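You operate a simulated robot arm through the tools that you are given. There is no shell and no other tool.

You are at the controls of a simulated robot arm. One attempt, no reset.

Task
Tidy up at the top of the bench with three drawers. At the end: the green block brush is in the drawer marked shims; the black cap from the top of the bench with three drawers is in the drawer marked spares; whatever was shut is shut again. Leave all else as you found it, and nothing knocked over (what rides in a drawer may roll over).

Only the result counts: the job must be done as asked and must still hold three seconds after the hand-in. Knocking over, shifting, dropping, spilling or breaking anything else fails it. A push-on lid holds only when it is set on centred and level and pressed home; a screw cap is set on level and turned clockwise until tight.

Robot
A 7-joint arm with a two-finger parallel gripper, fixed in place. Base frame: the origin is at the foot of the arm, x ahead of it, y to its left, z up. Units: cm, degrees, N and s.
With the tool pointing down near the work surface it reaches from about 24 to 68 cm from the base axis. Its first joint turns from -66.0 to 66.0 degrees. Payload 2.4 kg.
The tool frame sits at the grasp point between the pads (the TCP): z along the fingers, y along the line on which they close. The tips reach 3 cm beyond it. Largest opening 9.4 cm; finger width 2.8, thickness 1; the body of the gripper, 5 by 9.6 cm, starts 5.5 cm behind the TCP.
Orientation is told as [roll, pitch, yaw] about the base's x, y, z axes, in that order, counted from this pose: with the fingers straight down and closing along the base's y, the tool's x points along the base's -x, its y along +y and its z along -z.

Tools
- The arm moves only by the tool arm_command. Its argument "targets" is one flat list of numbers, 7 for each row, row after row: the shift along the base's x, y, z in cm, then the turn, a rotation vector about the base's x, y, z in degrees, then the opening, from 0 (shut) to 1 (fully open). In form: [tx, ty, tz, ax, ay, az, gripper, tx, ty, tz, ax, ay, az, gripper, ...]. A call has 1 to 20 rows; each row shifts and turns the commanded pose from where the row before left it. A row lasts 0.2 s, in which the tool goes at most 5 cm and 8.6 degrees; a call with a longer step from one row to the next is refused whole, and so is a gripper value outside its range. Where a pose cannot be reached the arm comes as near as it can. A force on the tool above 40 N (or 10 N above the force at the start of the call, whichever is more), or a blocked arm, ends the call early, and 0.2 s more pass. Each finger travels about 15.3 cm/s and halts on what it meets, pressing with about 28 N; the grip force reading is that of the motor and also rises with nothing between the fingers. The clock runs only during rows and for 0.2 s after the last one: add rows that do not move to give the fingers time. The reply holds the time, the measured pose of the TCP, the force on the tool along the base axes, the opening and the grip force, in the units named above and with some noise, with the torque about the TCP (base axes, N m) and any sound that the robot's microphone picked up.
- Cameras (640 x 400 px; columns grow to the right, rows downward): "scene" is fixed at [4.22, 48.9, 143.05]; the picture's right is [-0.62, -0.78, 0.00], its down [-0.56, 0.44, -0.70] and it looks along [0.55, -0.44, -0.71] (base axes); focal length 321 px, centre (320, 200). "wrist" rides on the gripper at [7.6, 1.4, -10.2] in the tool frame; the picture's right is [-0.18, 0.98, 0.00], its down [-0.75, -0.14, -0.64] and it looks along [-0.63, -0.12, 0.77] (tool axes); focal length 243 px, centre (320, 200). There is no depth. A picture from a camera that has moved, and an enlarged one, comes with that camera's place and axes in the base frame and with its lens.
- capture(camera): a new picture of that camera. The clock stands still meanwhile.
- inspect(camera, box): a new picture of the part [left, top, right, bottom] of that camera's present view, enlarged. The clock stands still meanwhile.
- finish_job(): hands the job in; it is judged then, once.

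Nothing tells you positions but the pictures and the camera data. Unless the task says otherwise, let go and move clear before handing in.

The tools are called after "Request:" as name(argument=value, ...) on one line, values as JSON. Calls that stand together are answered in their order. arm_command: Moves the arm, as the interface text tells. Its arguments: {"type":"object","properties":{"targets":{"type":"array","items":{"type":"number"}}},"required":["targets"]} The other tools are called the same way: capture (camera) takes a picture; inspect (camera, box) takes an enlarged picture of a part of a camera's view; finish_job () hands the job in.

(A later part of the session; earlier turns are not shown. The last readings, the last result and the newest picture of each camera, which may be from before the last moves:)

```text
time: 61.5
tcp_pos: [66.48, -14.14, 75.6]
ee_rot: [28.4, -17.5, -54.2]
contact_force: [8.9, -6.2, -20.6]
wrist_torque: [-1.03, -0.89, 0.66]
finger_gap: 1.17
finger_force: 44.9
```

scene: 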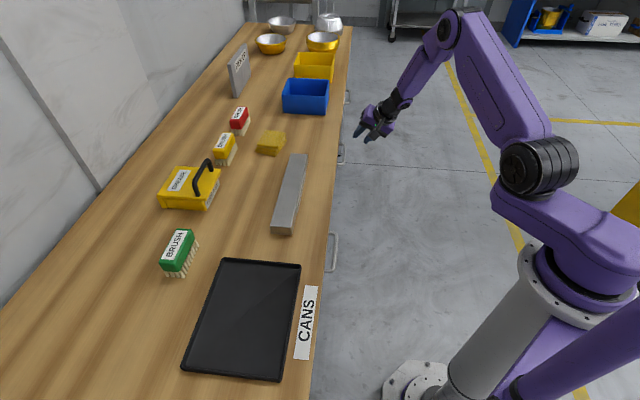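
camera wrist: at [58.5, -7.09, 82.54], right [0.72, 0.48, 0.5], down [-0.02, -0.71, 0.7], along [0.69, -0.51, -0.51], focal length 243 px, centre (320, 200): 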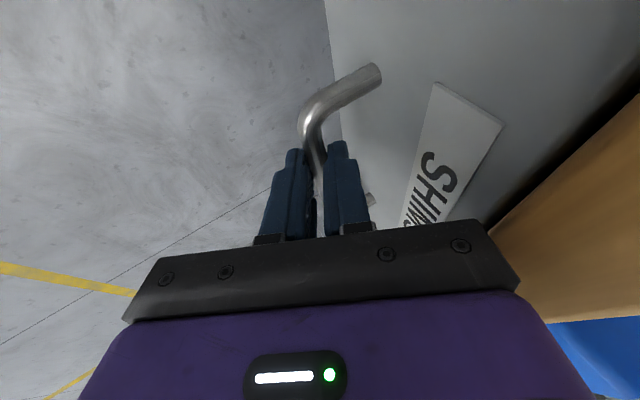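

The drawer is moving. I'll continue the pull with small strain relief.

Request:
arm_command(targets=[-0.05, -0.25, -0.1, 0, 0, 0, 0.08, -0.3, -0.3, 0, 0, 0, 0, 0.08, -0.35, -0.35, 0, 0, 0, 0, 0.08, -0.35, -0.35, 0, 0, 0, 0, 0.08, -0.35, -0.35, 0, 0, 0, 0, 0.08, -0.35, -0.35, 0, 0, 0, 0, 0.08, -0.35, -0.35, 0, 0, 0, 0, 0.08, -0.35, -0.35, 0, 0, 0, 0, 0.08])

```text
time: 63.3
tcp_pos: [63.98, -16.73, 75.6]
ee_rot: [28.3, -17.5, -54.3]
contact_force: [0.2, 0.8, -16.4]
wrist_torque: [-0.24, -0.01, 1.42]
finger_gap: 1.18
finger_force: 45.1
```

Request:
arm_command(targets=[-0.2, -0.2, -0.08, 0, 0, 0, 0.08, -0.35, -0.35, 0, 0, 0, 0, 0.08, -0.4, -0.4, 0, 0, 0, 0, 0.08, -0.4, -0.4, 0, 0, 0, 0, 0.08, -0.4, -0.4, 0, 0, 0, 0, 0.08, -0.4, -0.4, 0, 0, 0, 0, 0.08, -0.4, -0.4, 0, 0, 0, 0, 0.08, -0.4, -0.4, 0, 0, 0, 0, 0.08])

```text
time: 65.1
tcp_pos: [60.92, -19.83, 75.7]
ee_rot: [28.5, -17.6, -54.1]
contact_force: [-15.8, 19.6, 18.9]
wrist_torque: [0.5, 0.28, 1.4]
finger_gap: 1.19
finger_force: 45.3
```

Request:
arm_command(targets=[-0.1, 0.1, 0.1, 0, 0, 0, 0.08])

Request:
arm_command(targets=[-0.15, -0.15, 0, 0, 0, 0, 0.08, -0.3, -0.3, 0, 0, 0, 0, 0.08, -0.35, -0.35, 0, 0, 0, 0, 0.08, -0.35, -0.35, 0, 0, 0, 0, 0.08, -0.35, -0.35, 0, 0, 0, 0, 0.08, -0.35, -0.35, 0, 0, 0, 0, 0.08])

```text
time: 65.5
tcp_pos: [60.87, -19.76, 75.59]
ee_rot: [28.4, -17.6, -54.3]
contact_force: [-7.9, 11.3, 5.3]
wrist_torque: [0.07, -0.01, 1.61]
finger_gap: 1.18
finger_force: 44.5
```

```text
time: 66.9
tcp_pos: [59.28, -21.44, 75.58]
ee_rot: [28.7, -17.5, -54.3]
contact_force: [-4.1, 7.0, 0.8]
wrist_torque: [-0.49, -0.59, 0.62]
finger_gap: 1.17
finger_force: 44.6
```

Request:
arm_command(targets=[-0.2, -0.1, 0, 0, 0, 0, 0.08, -0.3, -0.3, 0, 0, 0, 0, 0.08, -0.35, -0.35, 0, 0, 0, 0, 0.08, -0.35, -0.35, 0, 0, 0, 0, 0.08, -0.35, -0.35, 0, 0, 0, 0, 0.08, -0.35, -0.35, 0, 0, 0, 0, 0.08])

Request:
capture(camera="scene")

Request:
capture(camera="wrist")

```text
time: 68.3
tcp_pos: [57.18, -23.45, 75.65]
ee_rot: [28.6, -17.7, -54.3]
contact_force: [6.7, -5.4, 0.3]
wrist_torque: [-0.5, -0.57, 0.97]
finger_gap: 1.17
finger_force: 45.0
```

```text
taken
```

scene: 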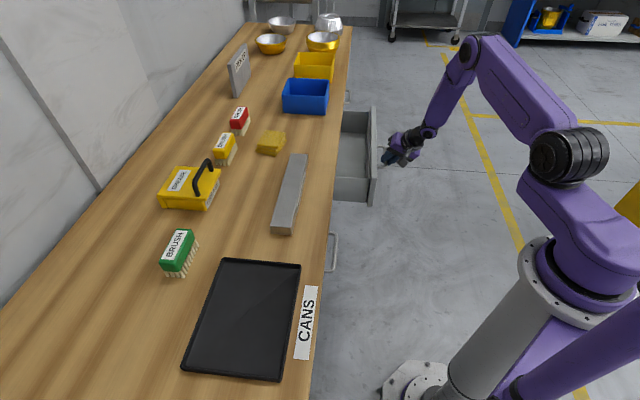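

```text
taken
camera wrist: at [48.29, -17.26, 82.52], right [0.72, 0.48, 0.5], down [-0.02, -0.71, 0.7], along [0.69, -0.51, -0.5], focal length 243 px, centre (320, 200)
```

wrist: 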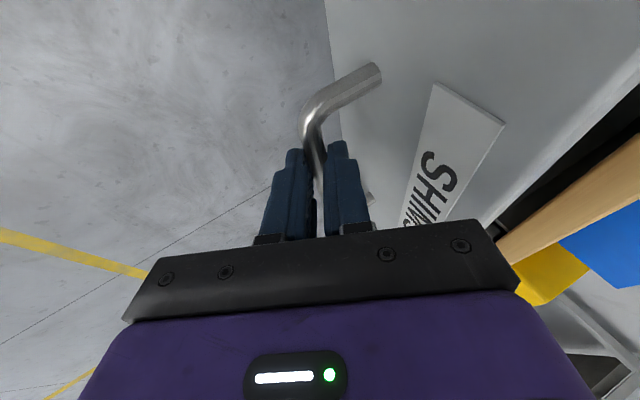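

The SHIMS drawer is about 14.4 cm open. I'll release, back off along the fingers, and rise to look inside.

Request:
arm_command(targets=[0, 0, 0, 0, 0, 0, 0.32, 0, 0, 0, 0, 0, 0, 0.32, -0.55, -0.07, 0.84, 0, 0, 0, 0.32, -0.55, -0.07, 0.84, 0, 0, 0, 0.32, -0.6, -0.08, 0.9, 0, 0, 0, 0.32, -0.8, -0.2, 1.3, 0, 0, 0, 0.32, 0, 0, 3, 0, 0, 0, 0.32, 0, 0, 4, 0, 0, 0, 0.32, 0, 0, 4, 0, 0, 0, 0.32])

Request:
capture(camera="wrist")

Request:
inspect(camera="scene", box=[310, 90, 430, 220])

```text
time: 70.3
tcp_pos: [54.54, -23.93, 90.65]
ee_rot: [28.5, -17.6, -54.3]
contact_force: [-0.2, -0.4, -0.1]
wrist_torque: [-0.02, 0.01, 0.03]
finger_gap: 3.02
finger_force: 0.1
```

```text
taken
camera wrist: at [45.66, -17.65, 97.64], right [0.72, 0.48, 0.5], down [-0.02, -0.71, 0.7], along [0.69, -0.51, -0.51], focal length 243 px, centre (320, 200)
```

wrist: 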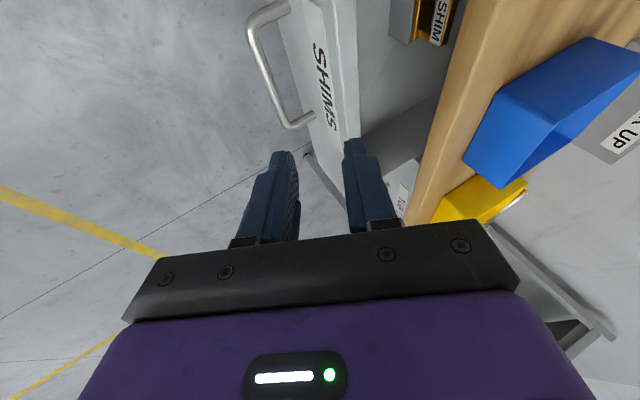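

```text
3.08 times, centred on (370, 155) of scene
camera zoom: at [4.22, 48.9, 143.05], right [-0.62, -0.78, 0.0], down [-0.56, 0.44, -0.7], along [0.55, -0.44, -0.71], focal length 987 px, centre (166, 338)
```

zoom: 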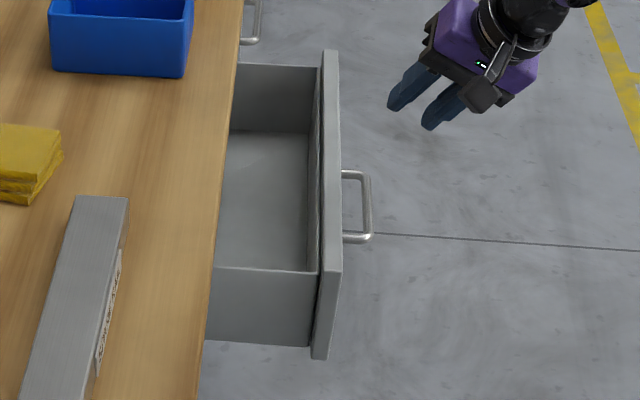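

The drawer holds a brass shim deep inside, near the bench edge and out of my way. Now let me study the green brush for its exact position and size.

Request:
inspect(camera="scene", box=[140, 210, 220, 290])

Request:
inspect(camera="wrist", box=[360, 0, 480, 80])

```text
5.00 times, centred on (180, 250) of scene
camera zoom: at [4.22, 48.9, 143.05], right [-0.62, -0.78, 0.0], down [-0.56, 0.44, -0.7], along [0.55, -0.44, -0.71], focal length 1604 px, centre (1020, -50)
```

zoom: 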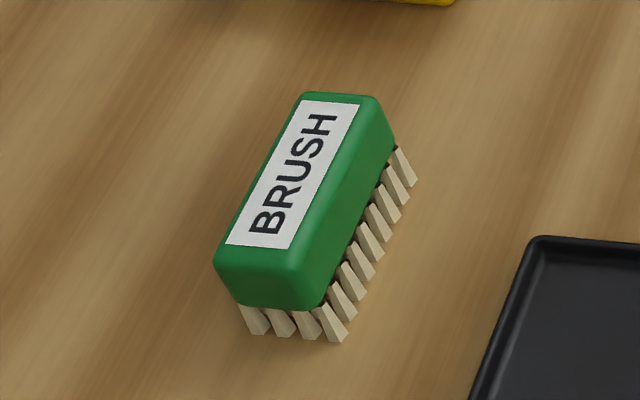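

```text
5.00 times, centred on (420, 40) of wrist
camera zoom: at [45.66, -17.65, 97.64], right [0.72, 0.48, 0.5], down [-0.02, -0.71, 0.7], along [0.69, -0.51, -0.51], focal length 1213 px, centre (-180, 1000)
```

zoom: 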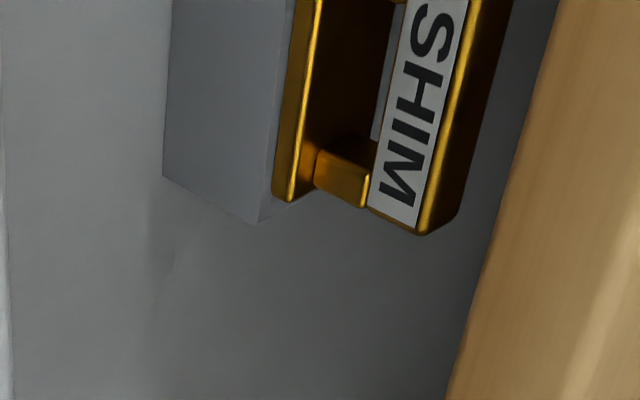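

The green brush is about 8.5 × 4 cm and 4.8 cm tall, centred near (52.9, 47), just beyond straight-down reach. I'll level the tool, swing over, and use a slight outward tilt while gripping it by its ends.

Request:
arm_command(targets=[0, 1, 3.5, -0.98, 8.27, 0, 0.5, 0, 1, 3.5, -0.98, 8.27, 0, 0.7, 0, 1, 3.5, -0.98, 8.27, 0, 0.9, 0, 1, 3.5, -0.98, 8.27, 0, 1])

```text
time: 71.3
tcp_pos: [44.65, -22.65, 98.51]
ee_rot: [10.4, -6.4, -49.7]
contact_force: [-0.3, 1.1, 0.8]
wrist_torque: [-0.05, 0.04, -0.01]
finger_gap: 9.4
finger_force: 0.0
out of reach, approached as far as the arm can: row 2, 3, 4
```

Request:
arm_command(targets=[0, 1, 0, -0.95, 6.03, 0, 1, 0, 2, 0, -0.95, 6.03, 0, 1])

```text
time: 71.9
tcp_pos: [43.19, -22.05, 97.35]
ee_rot: [9.6, -5.3, -49.4]
contact_force: [-0.2, -0.2, 0.7]
wrist_torque: [0.0, 0.0, 0.04]
finger_gap: 9.41
finger_force: 0.1
out of reach, approached as far as the arm can: row 1, 2
```

The arm is hitting some limit here. I'll look at its posture.

Request:
capture(camera="scene")

Request:
capture(camera="wrist")

```text
taken
```

scene: 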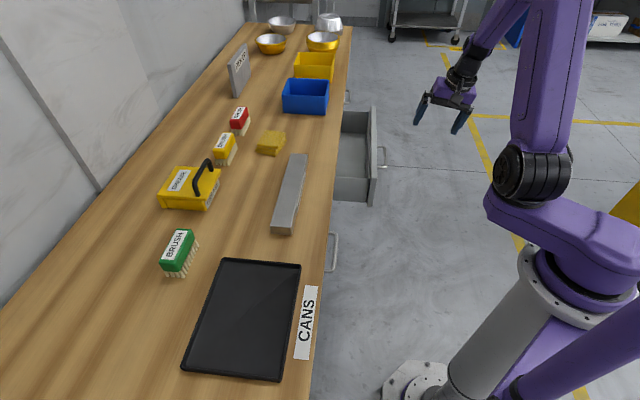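

```text
taken
camera wrist: at [37.33, -15.79, 107.0], right [0.85, 0.5, 0.18], down [0.26, -0.69, 0.68], along [0.46, -0.52, -0.71], focal length 243 px, centre (320, 200)
```

wrist: 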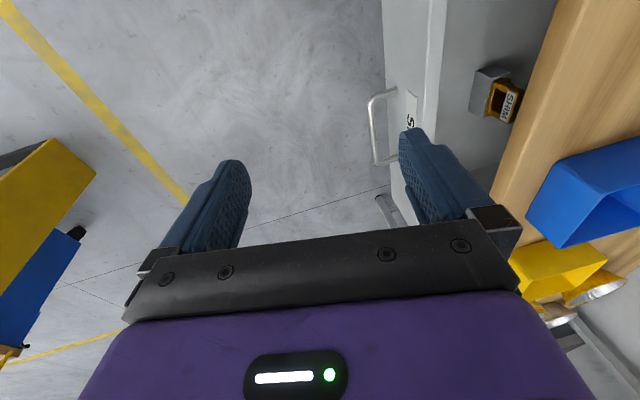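

Request:
arm_command(targets=[0, 3, 0, 0, 0, 0, 1, 0, 3, 0, 0, 0, 0, 1, 0, 3, 0, 0, 0, 0, 1])

```text
time: 72.7
tcp_pos: [40.0, -14.96, 97.21]
ee_rot: [9.7, -5.4, -49.5]
contact_force: [0.2, -0.3, -0.1]
wrist_torque: [-0.01, 0.04, 0.0]
finger_gap: 9.42
finger_force: 0.0
out of reach, approached as far as the arm can: row 2, 3
```

Request:
arm_command(targets=[0, 0, 0, 0, 0, 8, 1, 0, 0, 0, 0, 0, 8, 1, 0, 0, 0, 0, 0, 8, 1])

```text
time: 73.5
tcp_pos: [39.96, -14.88, 97.04]
ee_rot: [9.6, -5.3, -25.3]
contact_force: [0.5, 0.0, -0.2]
wrist_torque: [-0.02, 0.02, 0.04]
finger_gap: 9.4
finger_force: 0.0
```

Request:
arm_command(targets=[0, 0, 0, 0, 0, 8, 1, 0, 0, 0, 0, 0, 8, 1, 0, 0, 0, 0, 0, 8, 1, 0, 0, 0, 0, 0, 8, 1])

Request:
arm_command(targets=[0, 1, 0.5, 0, 0, 0, 1, 0, 2, 0.5, 0, 0, 0, 1])

```text
time: 74.5
tcp_pos: [40.11, -14.88, 97.1]
ee_rot: [9.6, -5.3, 6.7]
contact_force: [-0.9, -0.6, -0.5]
wrist_torque: [-0.06, 0.02, -0.01]
finger_gap: 9.4
finger_force: 0.1
```

```text
time: 75.1
tcp_pos: [40.17, -12.18, 98.08]
ee_rot: [9.6, -5.4, 6.7]
contact_force: [-0.8, 0.1, -0.6]
wrist_torque: [-0.01, 0.02, 0.01]
finger_gap: 9.39
finger_force: 0.1
```

Request:
arm_command(targets=[0, 2, 0.5, -5.08, 2.1, 0, 1, 0, 3, 0.5, -5.08, 2.1, 0, 1, 0, 3, 0.5, 0, 0, 5, 1])

```text
time: 75.9
tcp_pos: [40.74, -6.47, 99.13]
ee_rot: [8.3, -4.1, 11.6]
contact_force: [-0.1, -0.3, 0.0]
wrist_torque: [0.01, 0.01, -0.02]
finger_gap: 9.4
finger_force: 0.1
out of reach, approached as far as the arm can: row 1, 2
```

Request:
arm_command(targets=[0, 1, 2.5, 0, 0, 5, 1, 0, 1, 2.5, 0, 0, 5, 1, 0, 1, 2.5, 0, 0, 5, 1, 0, 1, 2.5, 0, 0, 5, 1])

Request:
arm_command(targets=[0, 0.5, 0, -3, 1, 0, 1, 0, 0.5, 0, -3, 1, 0, 1])

Request:
capture(camera="scene")

```text
time: 76.9
tcp_pos: [35.65, -1.32, 103.05]
ee_rot: [9.4, -4.9, 23.1]
contact_force: [0.9, 0.9, 0.1]
wrist_torque: [-0.03, -0.04, -0.01]
finger_gap: 9.38
finger_force: 0.0
out of reach, approached as far as the arm can: row 1, 2, 3, 4
```

```text
time: 77.5
tcp_pos: [35.69, -1.26, 103.07]
ee_rot: [9.5, -4.8, 23.1]
contact_force: [0.4, -0.1, 0.1]
wrist_torque: [0.0, 0.03, 0.02]
finger_gap: 9.41
finger_force: 0.0
out of reach, approached as far as the arm can: row 1, 2
```

```text
taken
```

scene: 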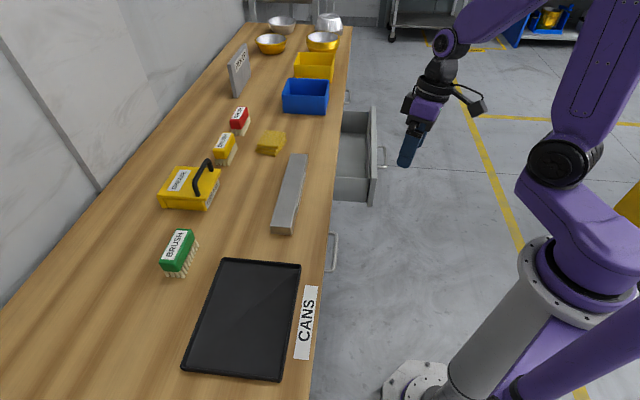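

The arm is stuck at a joint limit in this posture. I'll move outward and lower, to a more central pose, and try straightening there.

Request:
arm_command(targets=[1, 0, -3, 0, 0, 0, 1, 1, 0, -3, 0, 0, 0, 1, 1, 0, -3, 0, 0, 0, 1, 1, 0, -2, 0, 0, 0, 1])

Request:
arm_command(targets=[0, 0, 0, -4, 1, 0, 1, 0, 0, 0, -4, 1, 0, 1])

```text
time: 78.5
tcp_pos: [39.75, -1.11, 92.01]
ee_rot: [9.4, -4.8, 23.1]
contact_force: [-0.6, -0.1, -0.1]
wrist_torque: [-0.01, 0.01, -0.01]
finger_gap: 9.39
finger_force: 0.1
```

```text
time: 79.1
tcp_pos: [38.6, -0.79, 91.93]
ee_rot: [4.7, -1.3, 23.4]
contact_force: [0.2, 0.3, -0.1]
wrist_torque: [0.01, -0.02, -0.02]
finger_gap: 9.39
finger_force: 0.1
out of reach, approached as far as the arm can: row 2
```

Request:
arm_command(targets=[0.5, 0, -3, 0, 0, 0, 1, 0.5, 0, -3, 0, 0, 0, 1])

Request:
arm_command(targets=[0, 0, 0, -3.5, 1, 0, 1, 0, 0, 0, -2, 0.5, 0, 1])

Request:
capture(camera="scene")

```text
time: 79.7
tcp_pos: [38.06, -0.66, 85.96]
ee_rot: [2.8, 0.1, 23.3]
contact_force: [-0.2, 0.3, 0.6]
wrist_torque: [0.0, 0.05, 0.03]
finger_gap: 9.38
finger_force: 0.2
out of reach, approached as far as the arm can: row 1
```

```text
time: 80.3
tcp_pos: [39.37, -0.46, 86.14]
ee_rot: [1.4, -3.0, 23.3]
contact_force: [0.0, -0.5, -0.3]
wrist_torque: [0.01, 0.01, 0.01]
finger_gap: 9.4
finger_force: 0.1
out of reach, approached as far as the arm can: row 1, 2
```

```text
taken
```

scene: 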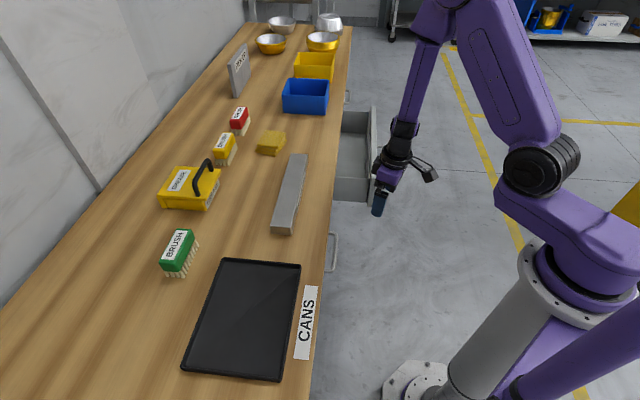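

Lower poses help, and an outward tilt moves away from the limit, which I need for the brush anyway. I'll turn to yaw 45 with an outward tilt and then rise.

Request:
arm_command(targets=[-0.3, 0, 0.5, 2.83, -2.83, 7.2, 1, -0.3, 0, 0.5, 2.83, -2.83, 7.2, 1, -0.3, 0, 0.5, 2.83, -2.83, 7.2, 1])

Request:
arm_command(targets=[0, 0.5, 3, 0, 0, 0, 1, 0, 0.5, 3, 0, 0, 0, 1, 0, 0.5, 3, 0, 0, 0, 1, 0, 0.5, 3, 0, 0, 0, 1])

```text
time: 81.1
tcp_pos: [37.02, -0.4, 87.31]
ee_rot: [0.8, -8.1, 45.0]
contact_force: [0.0, -0.1, -0.1]
wrist_torque: [-0.01, 0.02, 0.02]
finger_gap: 9.39
finger_force: 0.1
out of reach, approached as far as the arm can: row 1
```

```text
time: 82.1
tcp_pos: [37.25, 1.43, 99.22]
ee_rot: [0.8, -8.4, 44.9]
contact_force: [0.7, 1.3, 0.7]
wrist_torque: [-0.08, 0.01, -0.02]
finger_gap: 9.38
finger_force: 0.0
```

Request:
arm_command(targets=[0, 3, 1.5, 0, 0, 0, 1, 0.5, 4, 1.5, 0, 0, 0, 1, 0.5, 4, 1.5, 0, 0, 0, 1, 0.5, 4, 1, 0, 0, 0, 1])

Request:
capture(camera="scene")

```text
time: 83.1
tcp_pos: [35.36, 3.17, 99.54]
ee_rot: [0.7, -8.4, 44.8]
contact_force: [-0.1, 0.1, 0.0]
wrist_torque: [0.0, 0.03, 0.03]
finger_gap: 9.42
finger_force: 0.1
out of reach, approached as far as the arm can: row 1, 2, 3, 4
```

```text
taken
```

scene: 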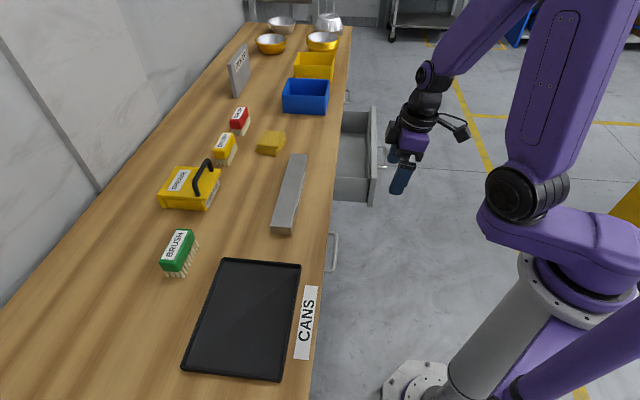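

Request:
arm_command(targets=[0, 0, 0, 5, -5, 0, 1, 0, 0, 0, 5, -5, 0, 1])

Request:
arm_command(targets=[0, 2, 0, 0, 0, 0, 1, 0, 2, 0, 0, 0, 0, 1])

```text
time: 83.7
tcp_pos: [35.3, 3.17, 99.36]
ee_rot: [0.7, -22.2, 44.7]
contact_force: [0.1, 0.0, 0.9]
wrist_torque: [-0.01, -0.03, -0.02]
finger_gap: 9.4
finger_force: 0.0
```

```text
time: 84.3
tcp_pos: [35.41, 7.34, 99.23]
ee_rot: [0.7, -22.2, 44.8]
contact_force: [-0.8, 0.1, -0.1]
wrist_torque: [-0.03, -0.01, 0.0]
finger_gap: 9.41
finger_force: 0.0
```

More tilt frees the motion. I'll carry on toward the brush with this tilt.

Request:
arm_command(targets=[0.8, 3.5, 0.5, 0, 0, 0, 1, 0.8, 3.5, 0.5, 0, 0, 0, 1, 0.8, 3.5, 0.5, 0, 0, 0, 1, 0.8, 3.5, 0.5, 0, 0, 0, 1])

```text
time: 85.3
tcp_pos: [38.81, 21.25, 101.44]
ee_rot: [0.8, -22.2, 44.9]
contact_force: [0.4, 0.4, -0.2]
wrist_torque: [0.01, 0.0, -0.03]
finger_gap: 9.37
finger_force: 0.1
```

Request:
arm_command(targets=[0.8, 3.5, 0.5, 0, 0, 0, 1, 0.8, 3.5, 0.5, 0, 0, 0, 1, 0.8, 3.5, 0.5, 0, 0, 0, 1, 0.8, 3.5, 0.5, 0, 0, 0, 1])

Request:
capture(camera="wrist")

Request:
capture(camera="scene")

```text
time: 86.3
tcp_pos: [41.53, 35.2, 102.76]
ee_rot: [1.3, -22.4, 44.8]
contact_force: [-0.6, 0.7, 0.7]
wrist_torque: [-0.03, 0.0, 0.01]
finger_gap: 9.42
finger_force: 0.0
out of reach, approached as far as the arm can: row 4
```

```text
taken
camera wrist: at [32.9, 28.3, 109.4], right [-0.58, 0.81, 0.09], down [0.43, 0.21, 0.88], along [0.69, 0.55, -0.47], focal length 243 px, centre (320, 200)
```

wrist: 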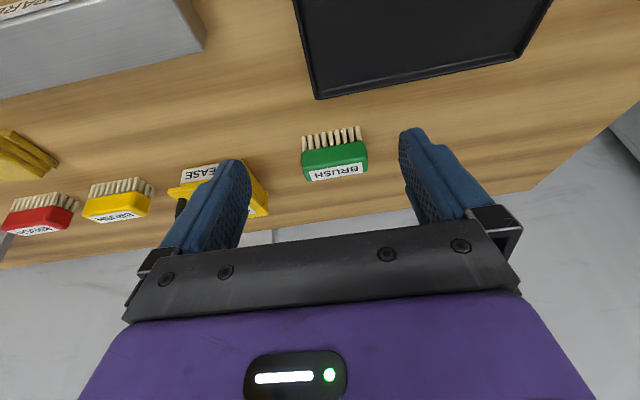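

```text
taken
```

scene: 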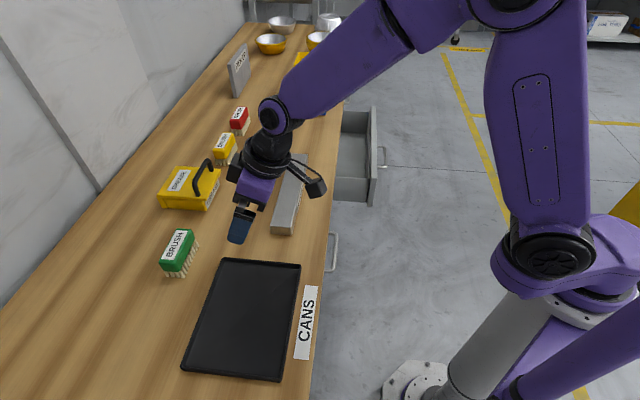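

The brush is in view ahead between the fingers. I'll move closer and lower, staying above it.

Request:
arm_command(targets=[1.5, 1.4, -1.5, 0, 0, 0, 1, 1.5, 1.4, -1.5, 0, 0, 0, 1, 1.5, 1.4, -1.5, 0, 0, 0, 1])

Request:
capture(camera="wrist")

```text
time: 87.1
tcp_pos: [46.08, 38.56, 97.78]
ee_rot: [1.3, -22.6, 44.8]
contact_force: [-0.4, -0.2, 0.6]
wrist_torque: [0.0, -0.02, -0.02]
finger_gap: 9.39
finger_force: 0.1
out of reach, approached as far as the arm can: row 2, 3
```

```text
taken
camera wrist: at [37.4, 31.82, 104.37], right [-0.58, 0.81, 0.09], down [0.43, 0.21, 0.88], along [0.69, 0.55, -0.47], focal length 243 px, centre (320, 200)
```

wrist: 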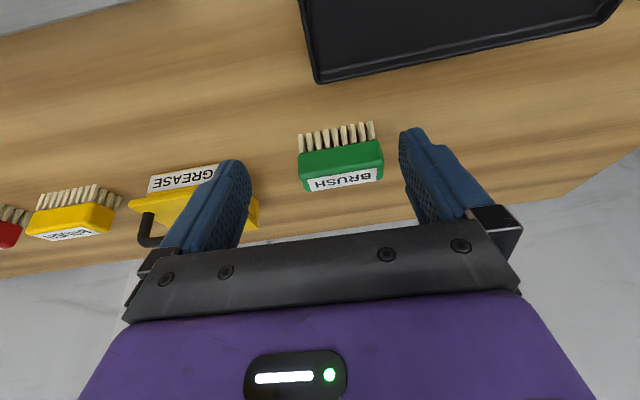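

I'll probe: go down first and then outward along the bench depth, as higher poses seem to be what is blocked.

Request:
arm_command(targets=[0, 0, -1.5, 0, 0, 0, 1, 0, 0, -1.5, 0, 0, 0, 1])

Request:
arm_command(targets=[0.8, 0.8, 0, 0, 0, 0, 1, 0.8, 0.8, 0, 0, 0, 0, 1, 0.8, 0.8, 0, 0, 0, 0, 1])

```text
time: 87.7
tcp_pos: [46.22, 38.5, 94.85]
ee_rot: [0.6, -22.3, 44.8]
contact_force: [-0.4, -0.5, -0.5]
wrist_torque: [0.0, 0.0, 0.05]
finger_gap: 9.4
finger_force: 0.0
```

```text
time: 88.5
tcp_pos: [48.46, 40.31, 94.71]
ee_rot: [1.4, -22.6, 44.8]
contact_force: [0.8, 0.0, 0.5]
wrist_torque: [0.0, -0.01, 0.01]
finger_gap: 9.39
finger_force: 0.0
out of reach, approached as far as the arm can: row 3
```

I suspect the base joint has swung to its limit in this posture. I'll move inward and around toward the cap's old spot to make the arm re-seat its posture.

Request:
arm_command(targets=[-2, -0.5, 1, 0, 0, 0, 1, -2, 0, 1, 0, 0, 0, 1, -2, 0.5, 0.5, 0, 0, 0, 1, -2, 1, 0, 0, 0, 0, 1, -2, 1, 0, 0, 0, 0, 1])

Request:
capture(camera="scene")

```text
time: 89.7
tcp_pos: [38.48, 40.41, 95.95]
ee_rot: [1.3, -22.5, 44.8]
contact_force: [-0.6, 0.7, -0.4]
wrist_torque: [-0.02, -0.03, 0.02]
finger_gap: 9.41
finger_force: 0.1
out of reach, approached as far as the arm can: row 3, 4, 5
```

```text
taken
```

scene: 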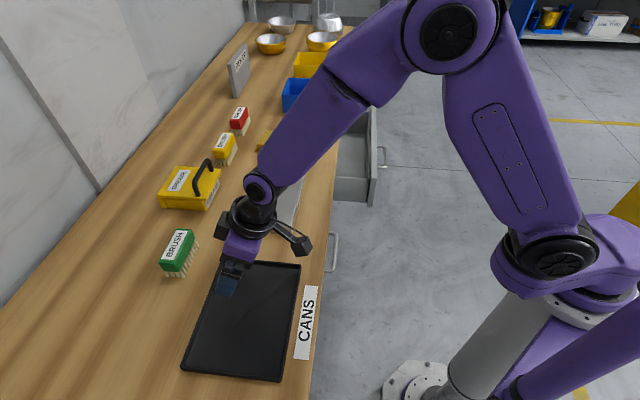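

The arm's base joint has swung ahead (near its limit) in this posture. I'll try turning the tool about its own axis to see whether the posture swings back.

Request:
arm_command(targets=[0, 0, 0, 2.16, 2.16, -7.36, 1, 0, 0, 0, 2.16, 2.16, -7.36, 1, 0, 0, 0, 2.16, 2.16, -7.36, 1, 0, 0, 0, 2.16, 2.16, -7.36, 1])

Request:
capture(camera="scene")

```text
time: 90.7
tcp_pos: [39.37, 37.56, 94.72]
ee_rot: [13.5, -18.8, 10.8]
contact_force: [-0.3, 0.1, 0.0]
wrist_torque: [-0.01, 0.05, 0.01]
finger_gap: 9.4
finger_force: 0.0
out of reach, approached as far as the arm can: row 2, 3, 4
```

```text
taken
```

scene: 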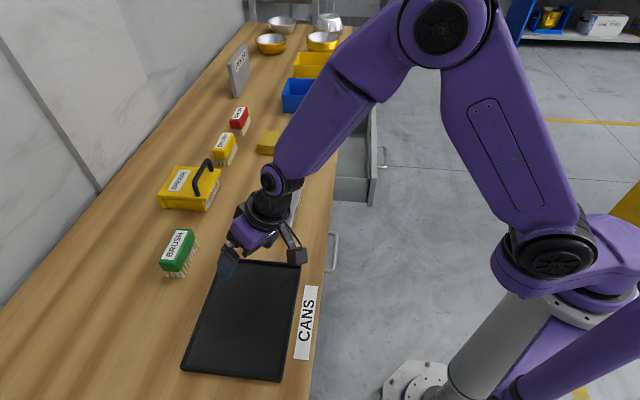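

Every motion is fouled while that joint sits on its limit. I'll back off toward the robot's front to free it.

Request:
arm_command(targets=[0.3, -3, 0.5, 0, 0, 0, 1, 0.3, -3.5, 0.5, 0, 0, 0, 1, 0.3, -3.5, 0, 0, 0, 0, 1, 0.3, -3.5, 0, 0, 0, 0, 1, 0.3, -3.5, 0, 0, 0, 0, 1, 0.3, -3.5, 0, 0, 0, 0, 1])

Request:
capture(camera="scene")

```text
time: 92.1
tcp_pos: [41.23, 17.2, 95.6]
ee_rot: [13.0, -18.7, 11.0]
contact_force: [0.6, -0.1, -0.7]
wrist_torque: [0.0, -0.01, -0.02]
finger_gap: 9.39
finger_force: 0.0
```

```text
taken
```

scene: 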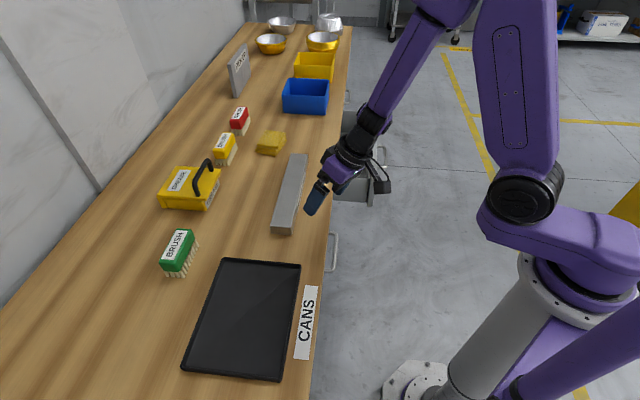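

Request:
arm_command(targets=[0, -0.5, 0, -5.65, 5.18, 0, 1, 0, -0.5, 0, -5.65, 5.18, 0, 1, 0, -0.5, 0, -5.65, 5.18, 0, 1])

Request:
capture(camera="scene")

```text
time: 92.9
tcp_pos: [39.8, 15.49, 93.72]
ee_rot: [5.4, -4.2, 12.9]
contact_force: [0.6, 0.2, 0.3]
wrist_torque: [0.04, 0.01, -0.01]
finger_gap: 9.4
finger_force: 0.1
out of reach, approached as far as the arm can: row 1, 3
```

```text
taken
```

scene: 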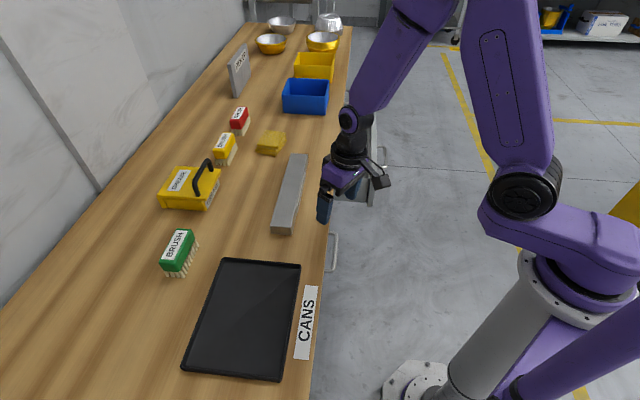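

The tool won't straighten here, so the wrist may be in a flipped configuration. I'll look at the wrist closely.

Request:
inspect(camera="scene", box=[290, 0, 570, 240])

```text
1.67 times, centred on (430, 120) of scene
camera zoom: at [4.21, 48.9, 143.05], right [-0.62, -0.78, 0.0], down [-0.56, 0.44, -0.7], along [0.55, -0.44, -0.71], focal length 534 px, centre (137, 333)
```

zoom: 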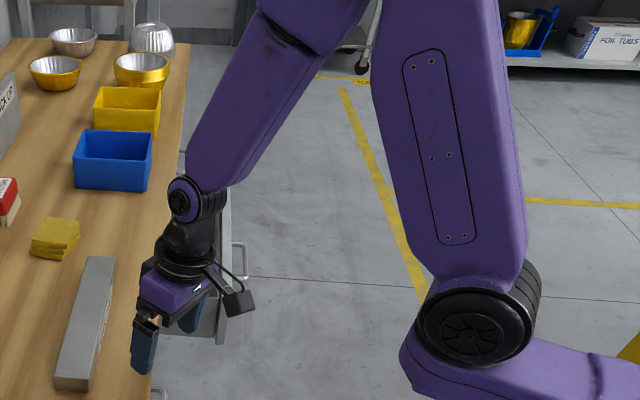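

I think the wrist wound around the forearm when I leaned it at the SHIMS drawer. I'll retrace that path in reverse to unwind it, starting by going back in front of the SHIMS side.

Request:
arm_command(targets=[0, -3, 0, 0, 0, 0, 1, 0.2, -3.5, 0, 0, 0, -7.9, 0.9, 0.2, -3.5, 0, 0, 0, -7.9, 0.8, 0.2, -3.5, 0, 0, 0, -7.9, 0.7, 0.2, -3.5, 0, 0, 0, -7.9, 0.6, 0.2, -3.5, 0, 0, 0, -7.9, 0.5, 0.2, -3.5, 0, 0, 0, -7.9, 0.32, 0.2, -3.5, 0, 0, 0, -7.9, 0.32])

Request:
capture(camera="scene")

```text
time: 94.7
tcp_pos: [40.08, -12.22, 93.37]
ee_rot: [6.3, -4.4, -42.3]
contact_force: [0.0, 0.2, 0.4]
wrist_torque: [0.0, 0.02, 0.02]
finger_gap: 2.99
finger_force: 0.0
out of reach, approached as far as the arm can: row 8
```

```text
taken
```

scene: 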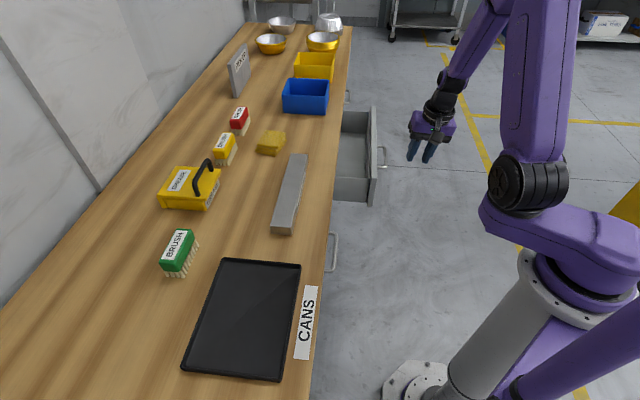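

Request:
arm_command(targets=[1, -1, -1, 1.0, -8.4, 0, 0.32, 1, -1, -1, 1.0, -8.4, 0, 0.32, 1, -1, -1, 1.0, -8.4, 0, 0.32])

Request:
arm_command(targets=[2.8, -2.2, -0.2, 0, 0, 0, 0.32, 2.8, -2.2, -0.2, 0, 0, 0, 0.32, 2.8, -2.2, -0.2, 0, 0, 0, 0.32, 2.8, -2.2, -0.2, 0, 0, 0, 0.32])

Request:
capture(camera="scene")

```text
time: 95.5
tcp_pos: [43.46, -15.23, 90.3]
ee_rot: [25.7, -20.2, -46.7]
contact_force: [0.0, -0.3, -0.1]
wrist_torque: [0.01, 0.0, 0.04]
finger_gap: 2.99
finger_force: 0.0
```

```text
time: 96.5
tcp_pos: [54.82, -24.14, 89.31]
ee_rot: [25.6, -20.2, -46.7]
contact_force: [0.5, -0.2, 0.5]
wrist_torque: [0.0, 0.0, 0.02]
finger_gap: 2.98
finger_force: 0.0
```

```text
taken
```

scene: 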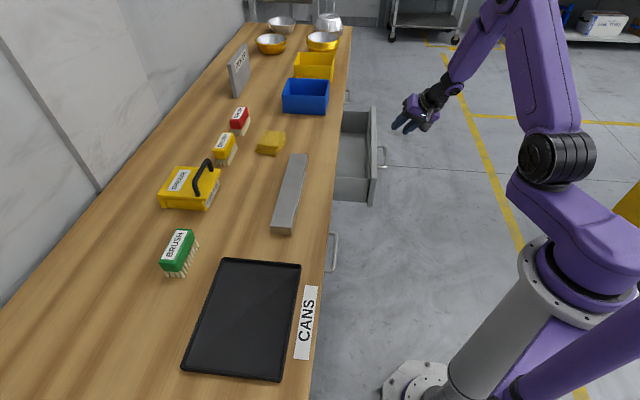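

The posture is now close to what it was at the SHIMS drawer. I'll undo the lean the same way I made it.

Request:
arm_command(targets=[0, 0, 0, 3.9, 3.9, 2.87, 0.32, 0, 0, 0, 3.9, 3.9, 2.87, 0.32, 0, 0, 0, 3.9, 3.9, 2.87, 0.32, 0, 0, 0, 3.9, 3.9, 2.87, 0.32])

Request:
capture(camera="scene")

```text
time: 97.5
tcp_pos: [54.67, -24.18, 89.3]
ee_rot: [27.3, 1.9, -35.4]
contact_force: [-0.2, -0.5, 0.3]
wrist_torque: [0.02, -0.03, -0.01]
finger_gap: 3.01
finger_force: 0.1
```

```text
taken
```

scene: 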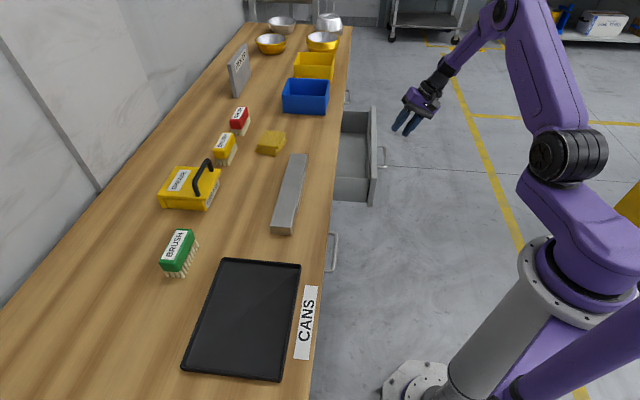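

Request:
arm_command(targets=[-2.2, 3.75, -0.3, 0, 0, 0, 0.32, -2.2, 3.75, -0.3, 0, 0, 0, 0.32, -2.2, 3.75, -0.3, 0, 0, 0, 0.32, -2.2, 3.75, -0.3, 0, 0, 0, 0.32, -2.2, 3.75, -0.3, 0, 0, 0, 0.32, -2.2, 3.75, -0.3, 0, 0, 0, 0.32, -2.2, 3.75, -0.3, 0, 0, 0, 0.32, -2.2, 3.75, -0.3, 0, 0, 0, 0.32])

Request:
capture(camera="scene")

```text
time: 99.3
tcp_pos: [37.07, 6.16, 86.9]
ee_rot: [27.2, 1.8, -35.1]
contact_force: [0.1, -4.9, -0.2]
wrist_torque: [0.35, 0.02, 0.1]
finger_gap: 3.01
finger_force: 0.0
```

```text
taken
```

scene: 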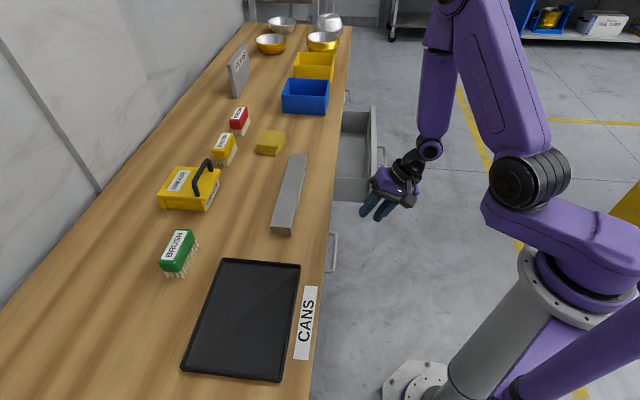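

Request:
arm_command(targets=[0, 0, 0, 0, 0, 0, 0.32])

Request:
arm_command(targets=[0, 0, 1, -4.9, 3.4, 0, 0.32, 0, 0, 1, -4.9, 3.4, 0, 0.32])

Request:
capture(camera="scene")

```text
time: 99.7
tcp_pos: [37.07, 6.07, 87.01]
ee_rot: [27.3, 1.8, -35.4]
contact_force: [-0.1, 0.3, -0.2]
wrist_torque: [-0.02, 0.01, 0.02]
finger_gap: 3.05
finger_force: 0.0
```

```text
time: 100.3
tcp_pos: [37.1, 5.98, 88.84]
ee_rot: [15.2, 1.6, -35.7]
contact_force: [0.3, 0.2, 1.0]
wrist_torque: [-0.03, -0.02, -0.01]
finger_gap: 3.02
finger_force: 0.2
```

```text
taken
```

scene: 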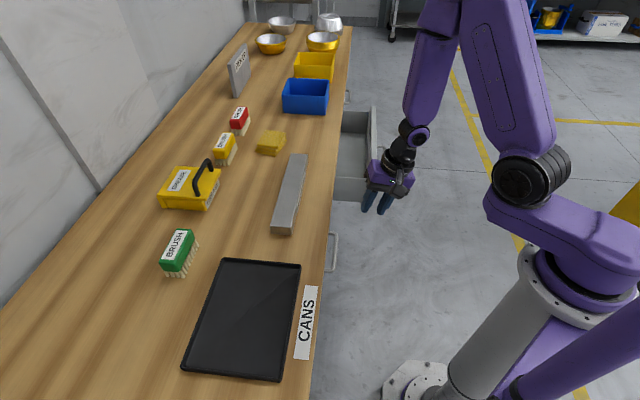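

Request:
arm_command(targets=[0, 0, 1.5, -6.2, 4.5, 0, 0.32, 0, 0, 1.5, -6.2, 4.5, 0, 0.32, 0, 0, 3, 0, 0, 0, 0.32])

Request:
capture(camera="scene")

```text
time: 101.1
tcp_pos: [38.42, 3.17, 90.23]
ee_rot: [5.5, -5.1, -36.6]
contact_force: [-0.3, -0.3, -0.8]
wrist_torque: [-0.03, -0.01, -0.01]
finger_gap: 3.0
finger_force: 0.1
out of reach, approached as far as the arm can: row 1, 2, 3
```

```text
taken
```

scene: 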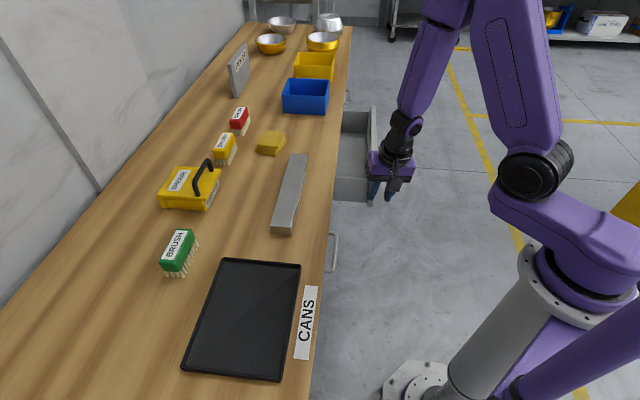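

Still a residual tilt I can't remove here. I'll go closer to the base, where straightening worked earlier, and try again.

Request:
arm_command(targets=[-2, 0.7, 0, 0, 0, 0, 0.32, -2, 0.7, 0, 0, 0, 0, 0.32, -2, 0.7, 0, 0, 0, 0, 0.32, -2, 0.7, 0, 0, 0, 0, 0.32])

Request:
arm_command(targets=[0, 0, 0, -0.5, 4, 0, 0.32, 0, 0, 0, -0.5, 4, 0, 0.32])

Request:
arm_command(targets=[0, 0, 3, 0, 0, 0, 0.32, 0, 0, 3, 0, 0, 0, 0.32])

Request:
capture(camera="scene")

```text
time: 102.1
tcp_pos: [31.34, 5.65, 90.05]
ee_rot: [5.6, -5.0, -36.7]
contact_force: [0.2, 0.2, -0.4]
wrist_torque: [0.03, 0.02, 0.0]
finger_gap: 3.02
finger_force: 0.0
out of reach, approached as far as the arm can: row 1
```

```text
time: 102.7
tcp_pos: [31.28, 5.7, 90.1]
ee_rot: [0.6, -0.3, -36.4]
contact_force: [-0.3, 0.1, -0.4]
wrist_torque: [0.01, -0.04, 0.01]
finger_gap: 3.0
finger_force: 0.1
```

```text
time: 103.3
tcp_pos: [31.34, 5.6, 96.21]
ee_rot: [-0.1, 0.8, -36.4]
contact_force: [-0.2, -0.9, -0.1]
wrist_torque: [0.01, 0.01, 0.04]
finger_gap: 3.02
finger_force: 0.0
```

```text
taken
```

scene: 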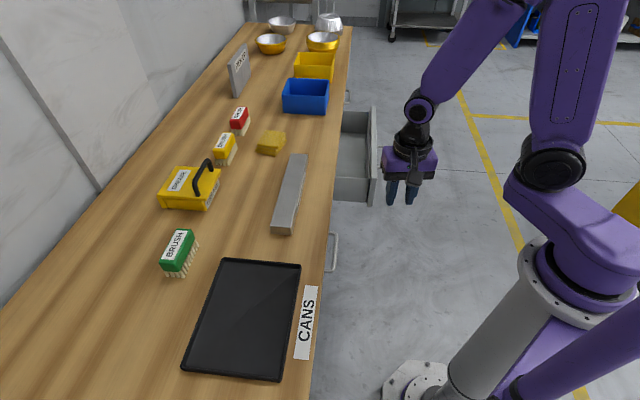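

Straight again, and the posture has recovered close to the base. I'll rise and then swing toward the brush with the yaw following the arm's direction.

Request:
arm_command(targets=[0, 0.5, 3, 0, 0, 5, 0.6, 0, 0.5, 3, 0, 0, 6, 0.8, 0, 0.5, 2.5, 0, 0, 6, 1, 0, 1, 0, 0, 0, 6, 1, 0, 1, 0, 0, 0, 6, 1, 0, 1, 0, 0, 0, 6, 1, 0, 1, 0, 0, 0, 6, 1])

Request:
capture(camera="scene")

```text
time: 104.9
tcp_pos: [31.38, 11.18, 104.86]
ee_rot: [-0.1, 0.8, 4.8]
contact_force: [0.7, 0.1, 0.4]
wrist_torque: [0.03, 0.0, -0.01]
finger_gap: 9.41
finger_force: 0.1
```

```text
taken
```

scene: 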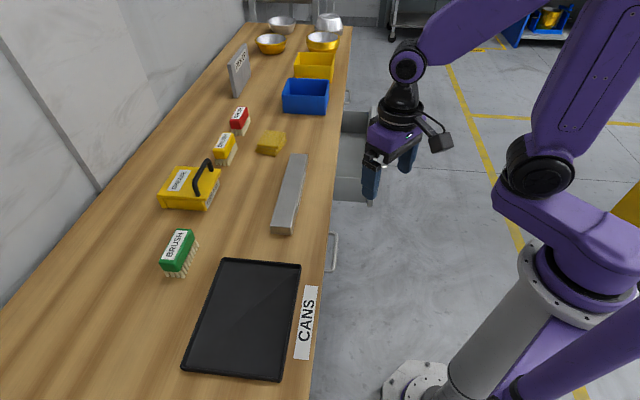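

Request:
arm_command(targets=[1.6, 3.35, -0.2, 0, 0, 5, 1, 1.6, 3.35, -0.2, 0, 0, 5, 1, 1.6, 3.35, -0.2, 0, 0, 5, 1, 1.6, 3.35, -0.2, 0, 0, 5, 1, 1.6, 3.35, -0.2, 0, 0, 5, 1, 1.6, 3.35, -0.2, 0, 0, 5, 1, 1.6, 3.35, -0.2, 0, 0, 5, 1, 1.6, 3.35, -0.2, 0, 0, 5, 1])

Request:
capture(camera="wrist")

Request:
capture(camera="scene")

```text
time: 106.7
tcp_pos: [44.11, 38.27, 103.03]
ee_rot: [0.1, 0.9, 44.7]
contact_force: [0.2, 1.0, 0.3]
wrist_torque: [-0.02, 0.01, -0.01]
finger_gap: 9.38
finger_force: 0.1
```

```text
taken
camera wrist: at [37.92, 33.96, 113.5], right [-0.56, 0.83, 0.0], down [0.64, 0.44, 0.63], along [0.52, 0.35, -0.78], focal length 243 px, centre (320, 200)
```

wrist: 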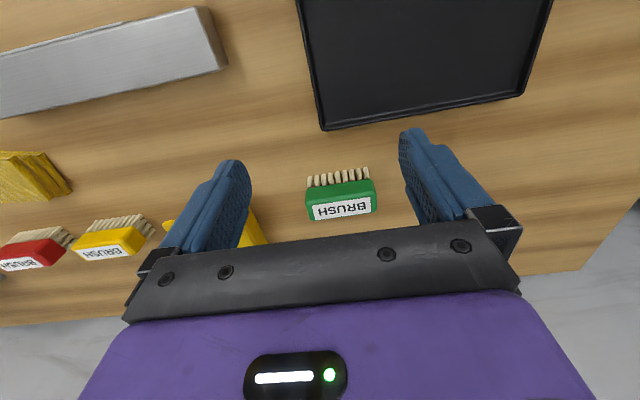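

```text
taken
```

scene: 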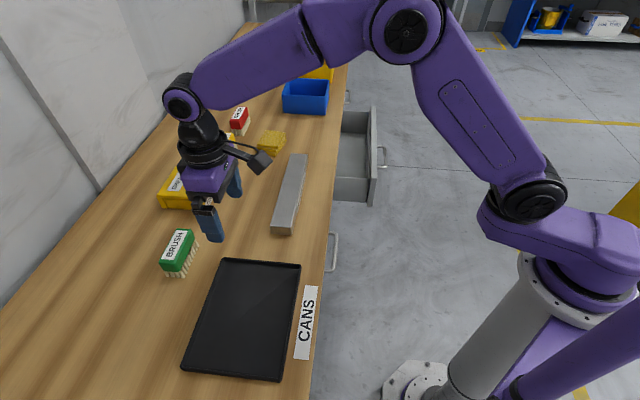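

The posture is good now and the brush is in view. I'll measure it precisely.

Request:
inspect(camera="wrist", box=[280, 150, 400, 230])

```text
5.00 times, centred on (340, 190) of wrist
camera zoom: at [37.92, 33.96, 113.5], right [-0.56, 0.83, 0.0], down [0.64, 0.44, 0.63], along [0.52, 0.35, -0.78], focal length 1213 px, centre (220, 250)
```

zoom: 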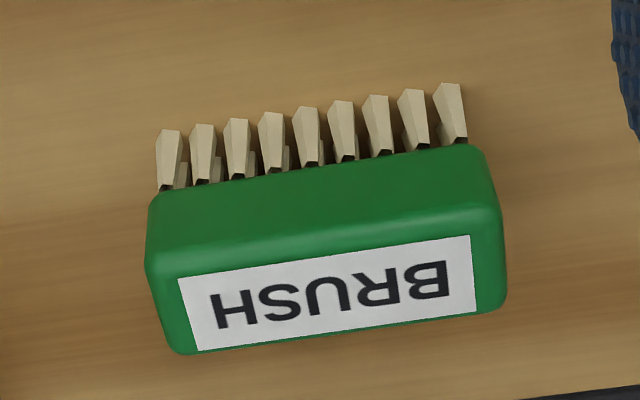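

The brush measures about 8.6 × 3.6 cm, centred near (52.8, 47.2), with its axis at -45°. I'll tilt outward by about 12° and hover above it with the fingers wide open along its length.

Request:
arm_command(targets=[1.5, 1.5, -1, 2.83, -2.83, 0, 1, 2, 2.1, -2, 2.83, -2.83, 0, 1, 2, 2.1, -2, 2.83, -2.83, 0, 1, 2, 2.1, -2, 0, 0, 0, 1])

Request:
capture(camera="wrist")

Request:
inspect(camera="scene", box=[120, 120, 260, 300])

```text
time: 107.7
tcp_pos: [51.76, 46.14, 96.2]
ee_rot: [0.1, -11.4, 44.6]
contact_force: [0.9, 0.2, 0.9]
wrist_torque: [-0.02, 0.0, 0.0]
finger_gap: 9.43
finger_force: 0.0
```

```text
taken
camera wrist: at [44.14, 40.54, 104.82], right [-0.56, 0.83, 0.04], down [0.54, 0.33, 0.78], along [0.63, 0.46, -0.63], focal length 243 px, centre (320, 200)
```

wrist: 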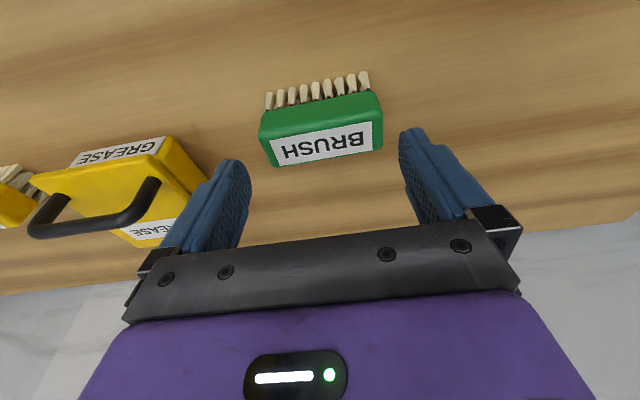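

```text
2.22 times, centred on (190, 210) of scene
camera zoom: at [4.22, 48.9, 143.05], right [-0.62, -0.78, 0.0], down [-0.56, 0.44, -0.7], along [0.55, -0.44, -0.71], focal length 713 px, centre (609, 178)
```

zoom: 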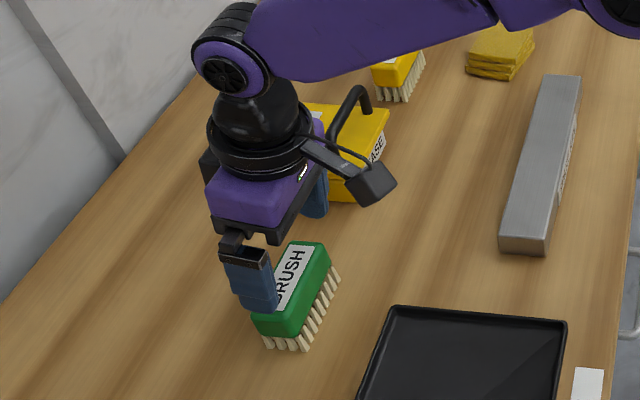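

The brush is centred between the fingers. I'll descend along the tool axis to just above its top and verify clearance on both ends.

Request:
arm_command(targets=[0.2, 0.2, -1.3, 0, 0, 0, 1, 0.2, 0.2, -1.3, 0, 0, 0, 1])

Request:
inspect(camera="wrist", box=[220, 80, 420, 220])

Request:
inspect(camera="scene", box=[140, 190, 240, 290])

```text
time: 108.3
tcp_pos: [52.2, 46.43, 93.58]
ee_rot: [0.1, -11.2, 44.7]
contact_force: [0.3, -0.4, -0.1]
wrist_torque: [0.02, -0.01, 0.04]
finger_gap: 9.38
finger_force: 0.1
```

```text
2.86 times, centred on (320, 150) of wrist
camera zoom: at [44.5, 40.82, 102.22], right [-0.56, 0.83, 0.04], down [0.54, 0.33, 0.78], along [0.63, 0.46, -0.63], focal length 693 px, centre (320, 343)
```

zoom: 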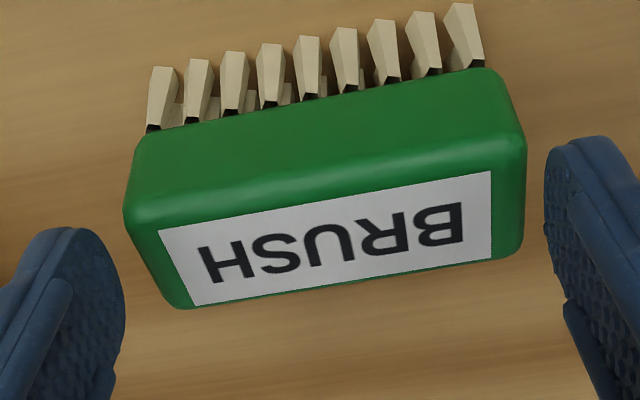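

```text
4.00 times, centred on (190, 240) of scene
camera zoom: at [4.22, 48.9, 143.05], right [-0.62, -0.78, 0.0], down [-0.56, 0.44, -0.7], along [0.55, -0.44, -0.71], focal length 1283 px, centre (840, 40)
```

zoom: 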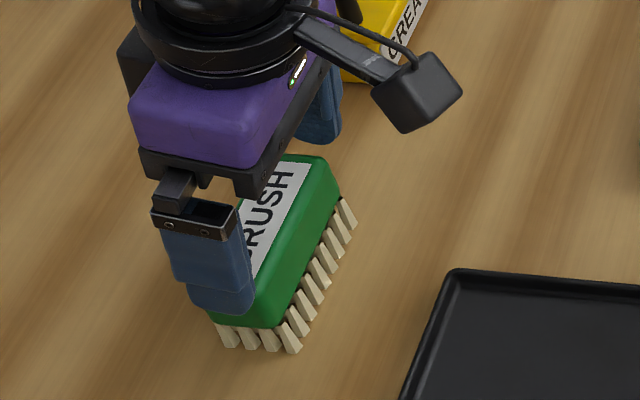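

There's clearance at both ends (about 0.5 cm each). I'll centre slightly more and descend onto it.

Request:
arm_command(targets=[0.3, 0.35, -0.7, 0, 0, 0, 1, 0.15, 0.2, -1.0, 0, 0, 0, 1])

Request:
inspect(camera="wrist", box=[220, 80, 420, 220])

```text
time: 108.9
tcp_pos: [52.62, 46.79, 91.95]
ee_rot: [0.1, -11.2, 44.7]
contact_force: [-0.3, 0.0, 0.1]
wrist_torque: [-0.02, 0.0, 0.01]
finger_gap: 9.41
finger_force: 0.1
```

```text
2.86 times, centred on (320, 150) of wrist
camera zoom: at [44.89, 41.26, 100.49], right [-0.56, 0.83, 0.04], down [0.54, 0.33, 0.78], along [0.63, 0.46, -0.63], focal length 693 px, centre (320, 343)
```

zoom: 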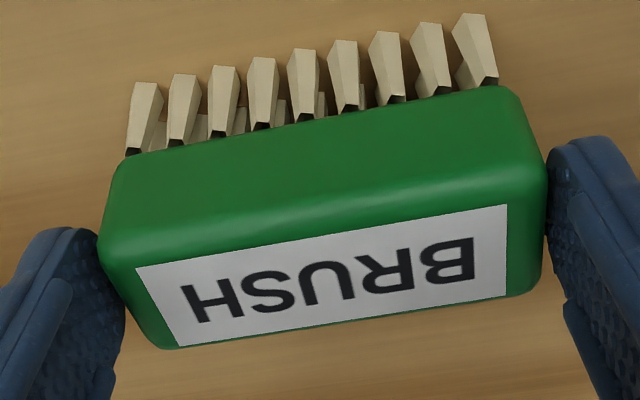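

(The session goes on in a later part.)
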